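You operate a simulated robot arm through the tools that you are given. There is no shell and no other tool. Be economical: measure what you need, move in short steps, check, and stop when the job is done.

Carry out the task below with a simulated robot arm. There is one attempt and no reset: what you move stays moved.

TASK
Stand the white box with a yellow bar beside the blue lens pad. It goes on the side that lies toward x +0.7, y -0.7 (a direction in the base frame), with about 3 cm between them.

It is judged by the outcome, as a careful person would: the job done as asked, and still so three seconds after it is handed in. It fails if anything else is knocked over, pushed out of place, dropped, spilled or broken.

THE ROBOT
A 7-joint arm with a two-finger parallel gripper, fixed in place. Base frame: the origin is at the foot of the arm, x ahead of it, y to its left, z up; the work surface is at about z = 0. Lengths are in m, angles in degrees, forces in N, time in s.
With the tool pointing down near the work surface it reaches from about 0.24 to 0.62 m from the base axis. Its first joint turns from -66.0 to 66.0 degrees. Payload 2.6 kg.
Tool frame: the origin (TCP) lies between the finger pads and is the grasp point; the fingertips stand 0.03 m ahead of it; z points along the fingers, y is the line along which they close. The gripper opens to 0.094 m. The fingers are 0.028 m wide and 0.01 m thick; the gripper's body (0.05 by 0.096 m) begins 0.055 m behind the TCP.
Orientation is that of the tool frame in the base frame, as a unit quaternion [x, y, z, w]. With the fingers straight down and closing along the base's y, the tool's x points along the base's -x, its y along +y and its z along -z.

THE INTERFACE
- The arm moves only by the tool drive_tool. Its argument "rows" is a list of rows, each an object (a shift or turn left out is 0, a gripper value left out holds the last) with "translation": the shift along the tool's x, y, z in units of 150 mm (1.0 is 150 mm), a list of three; "turn": the turn, a rotation vector about the tool's x, y, z in units of 45 degrees (1.0 is 45 degrees), a list of three. In form: [{"translation": [tx, ty, tz], "turn": [ax, ay, az]}, ...]. A call has 1 to 10 rows; each row is the pose to reach, as a shift and turn from the pose commanded when the call began, along the tool's axes at that moment. "claw" is the finger opening in m, from 0 to 0.094, set as the call begins (left out, the last holds). A call with a number of a shift or a turn outside -1 to 1 is refused whole. A row lasts 0.2 s, in which the tool goes at most 0.05 m and 8.6 degrees; a call with a longer step from one row to the next is refused whole, and so is a gripper value outside its range. A pose out of reach is approached as far as the arm can. The call stops where the force on the tool passes 40 N (or 10 N more than at its start, if that is more) or the arm is blocked; 0.2 s more then pass. The fingers move at their own pace (about 0.072 m/s each) and stop on an object; they squeeze with about 22 N. The grip force told is the motor's: it shows also when the fingers shut on nothing. Time passes only in rows, and 0.2 s behind the last, so rows that repeat a pose let the fingers close. It gives the time, the measured TCP pose, the force on the tool (base axes), the opening and the grip force at its end, in the units of the frame above (readings bear some noise), and new pictures: "views" is both (left out), scene, wrist or none.
- Cameras (640 x 400 px; columns grow to the right, rows downward): "scene" is fixed at [0.0271, 0.4333, 0.546]; the picture's right is [-0.82, -0.57, 0.00], its down [-0.42, 0.60, -0.68] and it looks along [0.39, -0.56, -0.73] (base axes); focal length 352 px, centre (320, 200). "wrist" rides on the gripper at [-0.037, 0, -0.058] in the tool frame; the picture's right is [0.00, -1.00, 0.00], its down [0.97, 0.00, -0.24] and it looks along [0.24, 0.00, 0.97] (tool axes); focal length 218 px, centre (320, 200).
- pixel_to_xyz(camera, pixels): for up to 12 pixels [column, row] of the newest picture of that camera ("zoom" is the newest enlarged one), the place [x, y, z] in the base frame of the surface seen there, good to about 0.003 m. No time passes.
- close_up(camera, box): a new picture of the part [left, top, right, bottom] of that camera's present view, enlarged. No time passes.
- hand_in(): hands the job in; it is judged then, once.

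Work in short steps. Measure before you move; look again where a grasp or a placing could have gone wrong, and mend it. You have 60 turns and 120 pictures in all, the two below and enlarged ones among them. Open the gripper and draw the arm clear of the work before you hand the job in, unless the task says otherwise; then end with one line.

The tools are called after ">>>" as name(argument=value, ...) on one line, values as JSON. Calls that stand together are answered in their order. drive_tool: Moves the arm, as the interface text tells. Its arguments: {"type":"object","properties":{"rows":{"type":"array","items":{"type":"object","properties":{"translation":{"type":"array","items":{"type":"number"}},"turn":{"type":"array","items":{"type":"number"}}}}},"claw":{"type":"number"},"views":{"type":"string","enum":["both","scene","wrist","none"]}},"required":["rows"]} The other tools are called the same way: pixel_to_xyz (camera, pixels) gives the place of the surface under pixels of a picture; close_up (camera, box) takes an enlarged picture of a part of a camera's view; hand_in () hands the job in.

At the start:

```text
time_s: 0.0
position: [0.3979, 0.0378, 0.1868]
tool_rot: [0.0, 1.0, 0.0, 0.0]
wrist_force: [-0.3, 1.0, -0.3]
opening: 0.0938
gripper_force: 0.0
```

scene: 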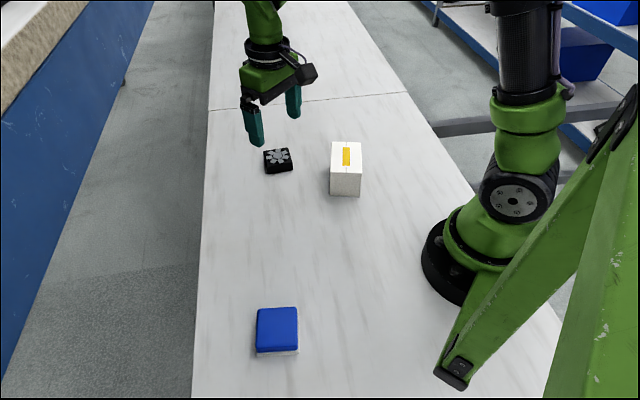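
wrist: 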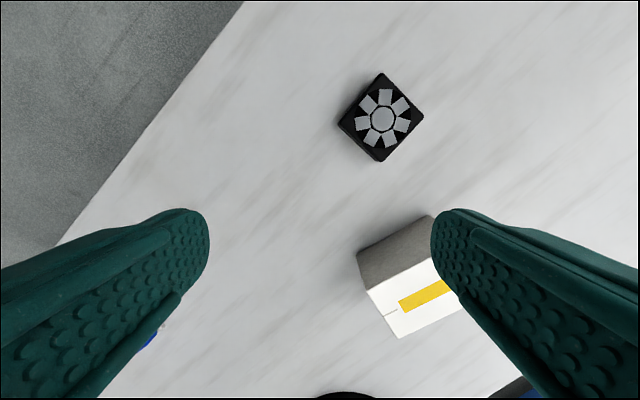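

The scene shows the white box at about (345,168), the blue pad at (277,330) and a black fan item at (278,160). I'll measure their corners.

>>> close_up(camera="scene", box=[250, 120, 378, 200])

>>> pixel_to_xyz(camera="scene", pixels=[[333, 144], [359, 144], [332, 172], [360, 173], [331, 193], [359, 195], [260, 311], [295, 309], [259, 348], [296, 347], [277, 330], [258, 355]])

>>> close_up(camera="scene", box=[213, 290, 341, 370])

```text
5.00 times, centred on (314, 160) of scene
```

zoom: 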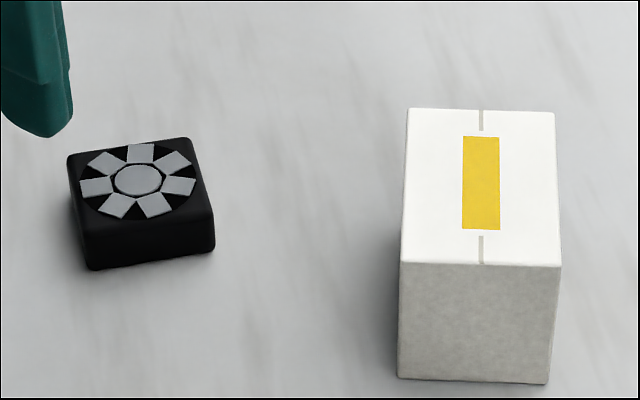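

```text
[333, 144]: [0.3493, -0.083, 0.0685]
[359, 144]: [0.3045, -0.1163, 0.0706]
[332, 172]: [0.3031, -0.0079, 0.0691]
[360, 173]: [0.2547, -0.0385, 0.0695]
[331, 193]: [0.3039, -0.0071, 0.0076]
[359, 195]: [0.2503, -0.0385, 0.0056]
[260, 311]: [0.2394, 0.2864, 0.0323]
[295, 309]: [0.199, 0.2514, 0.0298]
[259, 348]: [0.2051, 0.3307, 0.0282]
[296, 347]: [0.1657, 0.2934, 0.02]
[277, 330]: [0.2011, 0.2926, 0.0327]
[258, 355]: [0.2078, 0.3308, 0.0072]
```

```text
5.00 times, centred on (277, 330) of scene
```

zoom: 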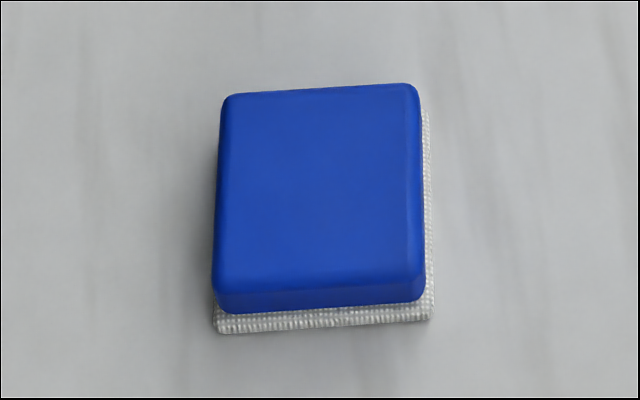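

Both are square-ish: the box is about 0.06 × 0.09 × 0.07 with its long axis at about -58°, and the pad is nearly aligned with the asked direction. I'll measure the pad's woven base and the black item more closely.

>>> pixel_to_xyz(camera="zoom", pixels=[[219, 330], [432, 317], [428, 120], [228, 105], [410, 92], [220, 270], [415, 275], [318, 190], [600, 60], [315, 95], [430, 220], [320, 325]])

>>> pixel_to_xyz(camera="scene", pixels=[[278, 157], [292, 168], [267, 173], [287, 149], [346, 157], [346, 173], [346, 143], [332, 158], [360, 158]])

```text
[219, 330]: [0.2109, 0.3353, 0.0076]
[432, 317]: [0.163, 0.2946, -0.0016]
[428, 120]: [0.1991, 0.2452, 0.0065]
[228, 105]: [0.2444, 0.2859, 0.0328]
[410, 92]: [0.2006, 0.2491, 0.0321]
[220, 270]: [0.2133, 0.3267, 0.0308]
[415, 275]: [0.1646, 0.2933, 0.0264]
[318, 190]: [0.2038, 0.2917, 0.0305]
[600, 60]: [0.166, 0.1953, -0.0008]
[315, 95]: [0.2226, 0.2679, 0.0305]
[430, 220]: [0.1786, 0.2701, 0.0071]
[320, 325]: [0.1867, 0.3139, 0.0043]
```

```text
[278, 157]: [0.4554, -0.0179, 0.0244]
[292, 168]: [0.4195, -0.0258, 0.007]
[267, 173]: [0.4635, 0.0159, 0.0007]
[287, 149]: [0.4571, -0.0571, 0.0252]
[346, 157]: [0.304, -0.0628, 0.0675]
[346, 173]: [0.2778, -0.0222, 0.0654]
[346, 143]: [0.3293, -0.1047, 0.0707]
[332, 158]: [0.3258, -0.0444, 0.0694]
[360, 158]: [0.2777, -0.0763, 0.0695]
```

The box centre is about (0.302,-0.061) with its short axis at about 32.5°. The pad centre is (0.205,0.290), with its face normal at about -51°. I move above the box at the present height while turning the gripper.

>>> drive_tool(rows=[{"translation": [0.107, -0.11, 0], "turn": [0, 0, 0.15]}, {"translation": [0.213, -0.22, 0], "turn": [0, 0, 0.3]}, {"translation": [0.32, -0.33, 0], "turn": [0, 0, 0.45]}, {"translation": [0.427, -0.44, 0], "turn": [0, 0, 0.6]}, {"translation": [0.533, -0.55, 0], "turn": [0, 0, 0.75]}, {"translation": [0.64, -0.66, 0], "turn": [0, 0, 0.9]}], claw=0.094, views="none")

>>> drive_tool(rows=[{"turn": [0, 0, 0.13]}, {"turn": [0, 0, 0.26]}, {"turn": [0, 0, 0.378]}, {"turn": [0, 0, 0.378]}])

```text
time_s: 1.4
position: [0.3001, -0.0595, 0.1851]
tool_rot: [0.346, 0.938, 0.0, 0.0]
wrist_force: [0.2, 0.7, 0.2]
opening: 0.0942
gripper_force: 0.1
```

```text
time_s: 2.4
position: [0.3005, -0.0613, 0.1858]
tool_rot: [0.482, 0.876, 0.0, 0.0]
wrist_force: [0.6, -0.5, -0.1]
opening: 0.0939
gripper_force: 0.1
```

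scene: 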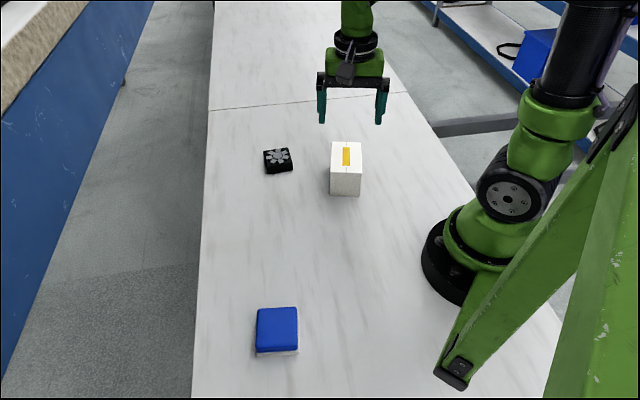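
wrist: 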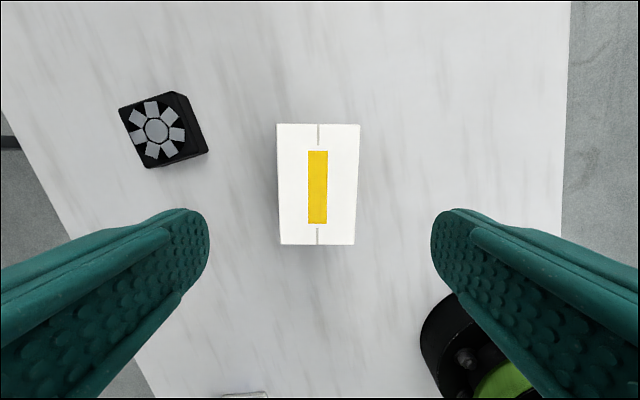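

The gripper is aligned with the box in the wrist view (box spans columns 277–360, rows 124–244). I check its exact centre.

>>> pixel_to_xyz(camera="wrist", pixels=[[280, 128], [357, 128], [283, 241], [352, 241], [318, 187], [280, 185], [355, 185], [318, 127], [318, 241]])

```text
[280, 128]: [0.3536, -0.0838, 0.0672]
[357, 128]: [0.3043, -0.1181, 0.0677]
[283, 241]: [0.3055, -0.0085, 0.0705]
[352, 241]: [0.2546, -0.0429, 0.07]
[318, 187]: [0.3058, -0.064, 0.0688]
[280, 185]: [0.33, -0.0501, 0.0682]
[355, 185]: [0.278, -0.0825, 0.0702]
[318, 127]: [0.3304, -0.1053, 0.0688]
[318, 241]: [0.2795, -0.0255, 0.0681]
```

Box centre is (0.3045,-0.0633). I make a small correction and descend to z≈0.042, gripper open.

>>> drive_tool(rows=[{"translation": [-0.025, 0.015, 0.1]}, {"translation": [-0.025, 0.015, 0.25]}, {"translation": [-0.025, 0.015, 0.4]}, {"translation": [-0.025, 0.015, 0.55]}, {"translation": [-0.025, 0.015, 0.7]}, {"translation": [-0.025, 0.015, 0.85]}, {"translation": [-0.025, 0.015, 0.96]}, {"translation": [-0.025, 0.015, 0.96]}])

```text
time_s: 4.2
position: [0.3052, -0.065, 0.0419]
tool_rot: [0.481, 0.877, 0.0, 0.0]
wrist_force: [0.2, -0.6, -0.3]
opening: 0.0937
gripper_force: 0.1
```

scene: 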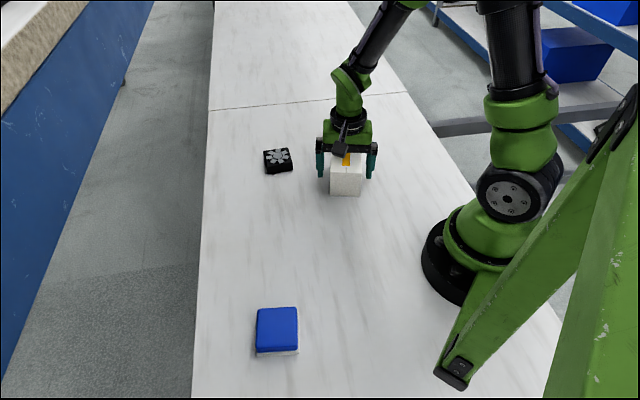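
wrist: 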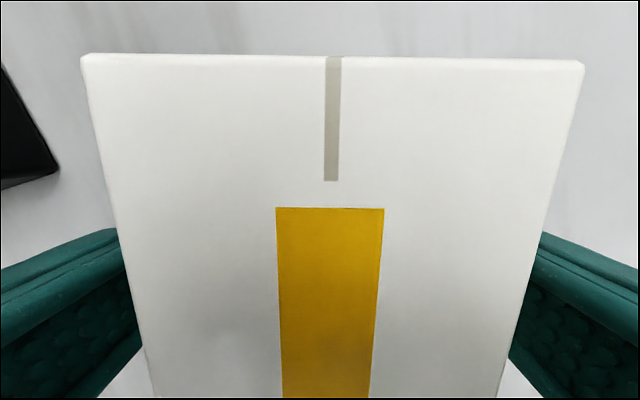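

The fingers straddle the box evenly, without contact. I close.

>>> drive_tool(rows=[{}, {}, {}, {}, {}], claw=0.03, views="none")

>>> drive_tool(rows=[{"translation": [0, 0, -0.06]}, {"translation": [0, 0, -0.15]}, {"translation": [0, 0, -0.25]}, {"translation": [0, 0, -0.25]}])

```text
time_s: 5.4
position: [0.3057, -0.064, 0.0422]
tool_rot: [0.481, 0.877, 0.001, -0.001]
wrist_force: [0.5, -0.8, 0.7]
opening: 0.0693
gripper_force: 22.1
```

```text
time_s: 6.4
position: [0.306, -0.0639, 0.0799]
tool_rot: [0.481, 0.877, -0.001, 0.0]
wrist_force: [-0.5, 0.8, -3.1]
opening: 0.0693
gripper_force: 22.6
```

scene: 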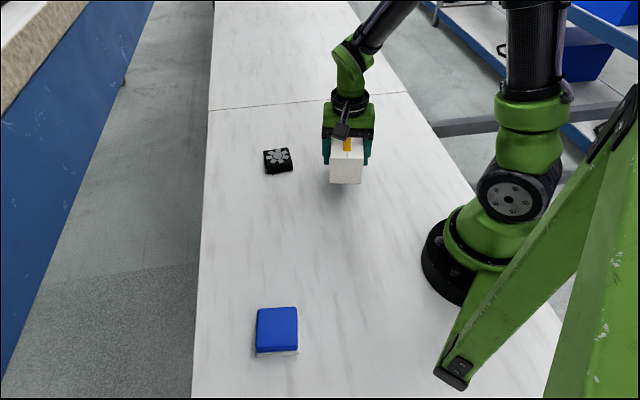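
wrist: 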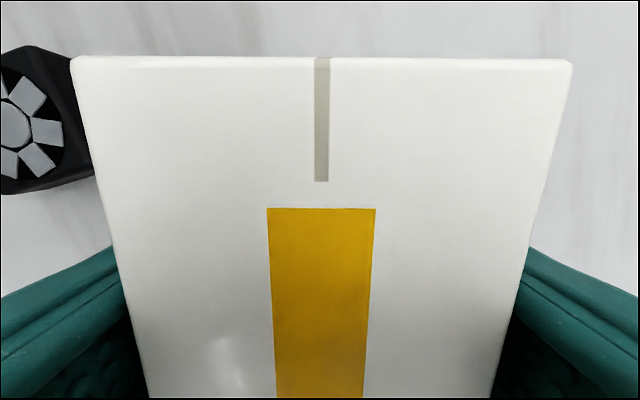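

The box is held (opening 0.069, about 3 N) and lifted clear. I carry it in two stages toward (0.2825,0.2125), turning it 6° to match the pad.

>>> drive_tool(rows=[{"translation": [0.06, 0.031, -0.08]}, {"translation": [0.2, 0.104, -0.13]}, {"translation": [0.36, 0.188, -0.13]}, {"translation": [0.52, 0.271, -0.13]}, {"translation": [0.68, 0.355, -0.13]}, {"translation": [0.82, 0.428, -0.13]}], views="scene")

>>> drive_tool(rows=[{"translation": [0.16, 0.083, 0], "turn": [0, 0, -0.03]}, {"translation": [0.32, 0.167, 0], "turn": [0, 0, -0.06]}, {"translation": [0.48, 0.25, 0], "turn": [0, 0, -0.09]}, {"translation": [0.62, 0.323, 0], "turn": [0, 0, -0.11]}, {"translation": [0.74, 0.386, 0], "turn": [0, 0, -0.133]}, {"translation": [0.82, 0.428, 0], "turn": [0, 0, -0.133]}, {"translation": [0.82, 0.428, 0], "turn": [0, 0, -0.133]}])

```text
time_s: 7.8
position: [0.2929, 0.0748, 0.0982]
tool_rot: [0.481, 0.877, 0.0, 0.001]
wrist_force: [0.3, 1.3, -2.4]
opening: 0.0692
gripper_force: 22.3
```

scene: 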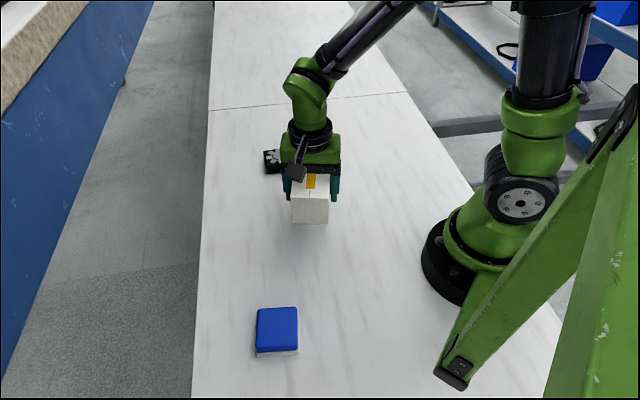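

```text
time_s: 9.4
position: [0.2807, 0.2124, 0.1]
tool_rot: [0.435, 0.9, 0.0, 0.001]
wrist_force: [-0.2, 0.3, -2.6]
opening: 0.0695
gripper_force: 22.2
```

scene: 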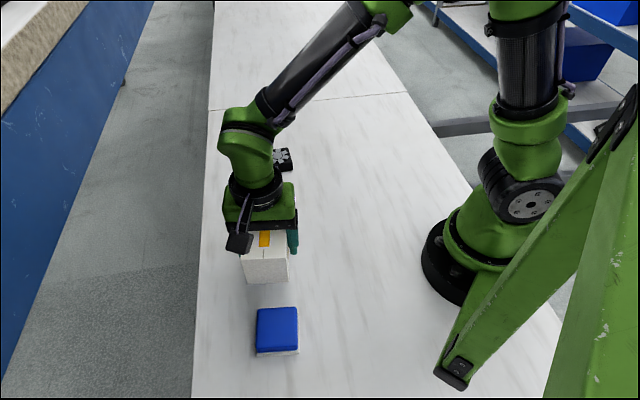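
wrist: 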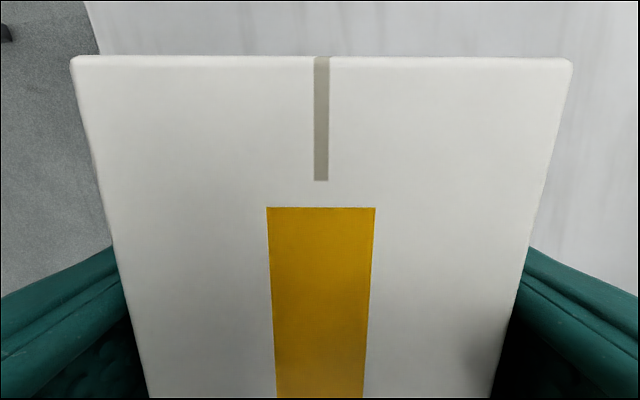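

I measure the box's front face relative to the pad before lowering.

>>> pixel_to_xyz(camera="scene", pixels=[[248, 278], [286, 278], [267, 275], [265, 262], [246, 265], [286, 262], [277, 310], [262, 311], [293, 309], [277, 330]])

>>> close_up(camera="scene", box=[186, 220, 346, 370])

```text
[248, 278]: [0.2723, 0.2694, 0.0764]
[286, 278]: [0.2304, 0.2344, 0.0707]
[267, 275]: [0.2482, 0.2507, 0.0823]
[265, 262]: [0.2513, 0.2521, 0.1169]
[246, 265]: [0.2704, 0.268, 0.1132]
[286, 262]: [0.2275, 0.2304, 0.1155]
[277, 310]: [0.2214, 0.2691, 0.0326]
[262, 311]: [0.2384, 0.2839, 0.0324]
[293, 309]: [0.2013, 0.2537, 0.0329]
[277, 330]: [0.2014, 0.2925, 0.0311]
```

```text
2.67 times, centred on (266, 295) of scene
```

zoom: 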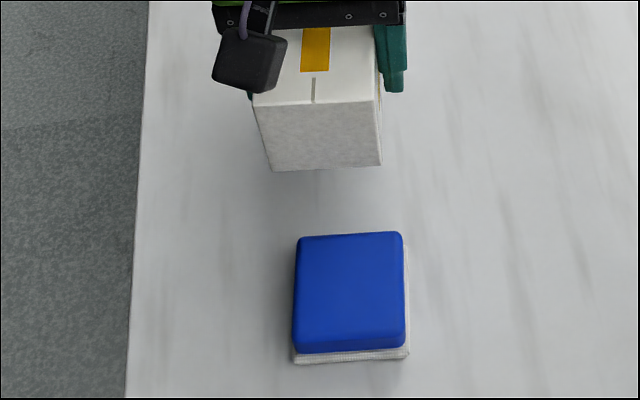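

The gap would be about 27–29 mm and the sides line up. I back off 2 mm and lower 0.0567 m to the table.

>>> drive_tool(rows=[{"translation": [-0.013, 0, 0.08]}, {"translation": [-0.013, 0, 0.18]}, {"translation": [-0.013, 0, 0.27]}, {"translation": [-0.013, 0, 0.33]}, {"translation": [-0.013, 0, 0.36]}, {"translation": [-0.013, 0, 0.378]}, {"translation": [-0.013, 0, 0.378]}])

```text
time_s: 11.0
position: [0.2834, 0.2126, 0.0421]
tool_rot: [0.434, 0.901, 0.0, 0.001]
wrist_force: [0.6, -1.0, 0.1]
opening: 0.0692
gripper_force: 22.2
```

scene: 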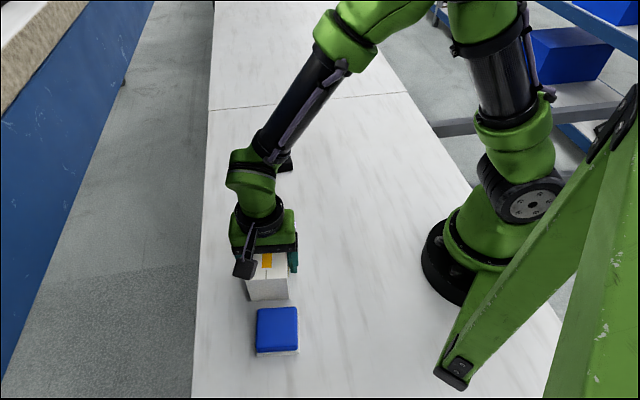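
wrist: 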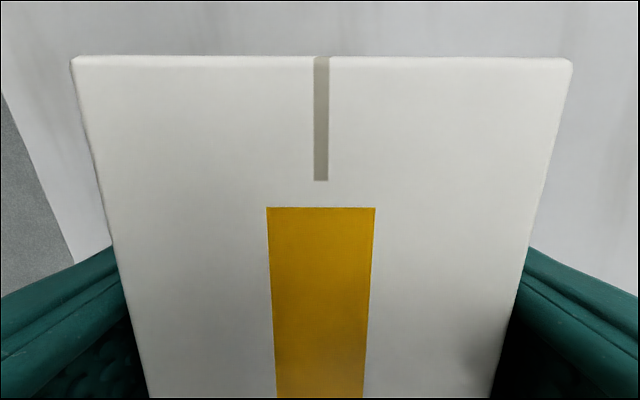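

The weight has gone from the wrist, so the box is on the table. I check the gap before letting go.

>>> pixel_to_xyz(camera="scene", pixels=[[252, 297], [285, 296], [268, 296], [268, 286], [268, 302], [277, 310]])

>>> close_up(camera="scene", box=[213, 270, 341, 350])

```text
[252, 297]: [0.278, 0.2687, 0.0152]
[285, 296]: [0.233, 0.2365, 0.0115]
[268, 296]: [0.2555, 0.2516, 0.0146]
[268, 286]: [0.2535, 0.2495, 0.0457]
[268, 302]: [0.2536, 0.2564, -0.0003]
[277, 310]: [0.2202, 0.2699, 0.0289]
```

```text
5.00 times, centred on (277, 310) of scene
```

zoom: 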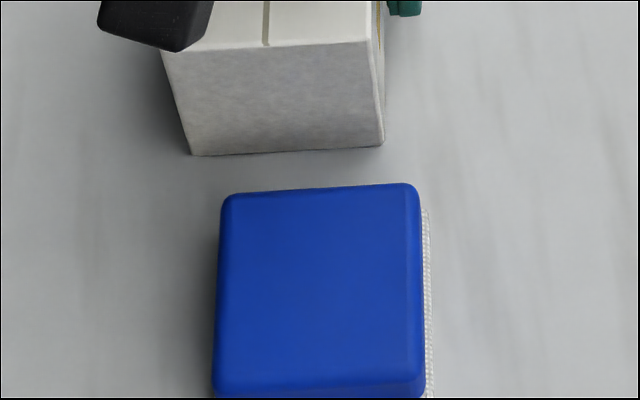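

The gap is about 31 mm as computed. I release, then rise straight up.

>>> drive_tool(rows=[{}, {}, {}, {}], claw=0.094, views="none")

>>> drive_tool(rows=[{"translation": [0, 0, -0.1]}, {"translation": [0, 0, -0.25]}, {"translation": [0, 0, -0.45]}, {"translation": [0, 0, -0.65]}, {"translation": [0, 0, -0.85]}, {"translation": [-0.2, 0, -0.95]}, {"translation": [-0.4, 0, -0.95]}, {"translation": [-0.6, 0, -0.95]}, {"translation": [-0.8, 0, -0.95]}, {"translation": [-0.8, 0, -0.95]}])

```text
time_s: 12.0
position: [0.2829, 0.2135, 0.0427]
tool_rot: [0.434, 0.901, -0.001, 0.0]
wrist_force: [-0.6, 0.5, 0.4]
opening: 0.0941
gripper_force: 0.1
```

```text
time_s: 14.2
position: [0.3595, 0.1195, 0.1868]
tool_rot: [0.435, 0.901, 0.0, 0.0]
wrist_force: [0.3, 0.1, -0.5]
opening: 0.0942
gripper_force: 0.0
```

scene: 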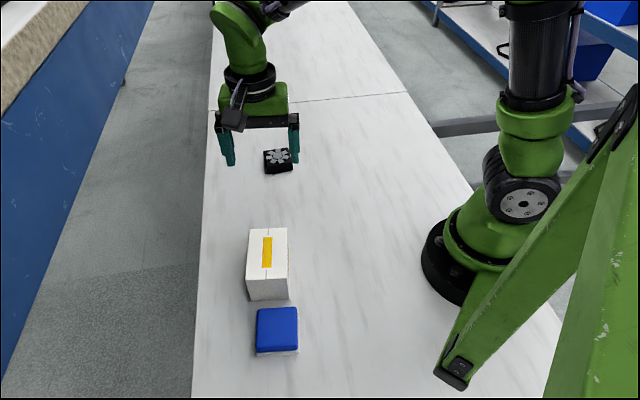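
wrist: 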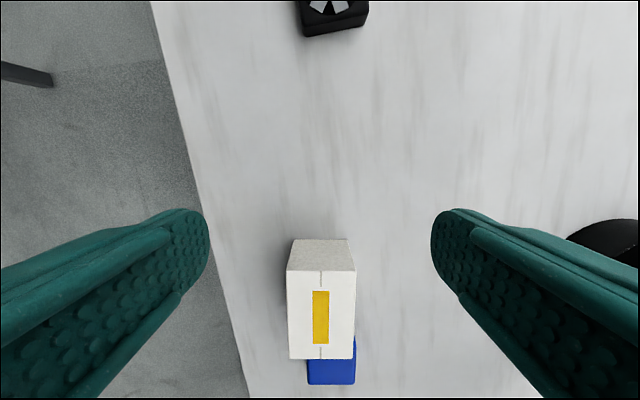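

The box stands upright beside the undisturbed pad, and the arm is clear with the gripper open. I hand in.

>>> hand_in()

```text
The job is handed in.
```

The white box with the yellow bar now stands beside the blue lens pad, on the side toward x +0.7, y -0.7, with a measured gap of about 3 cm; nothing else was disturbed.
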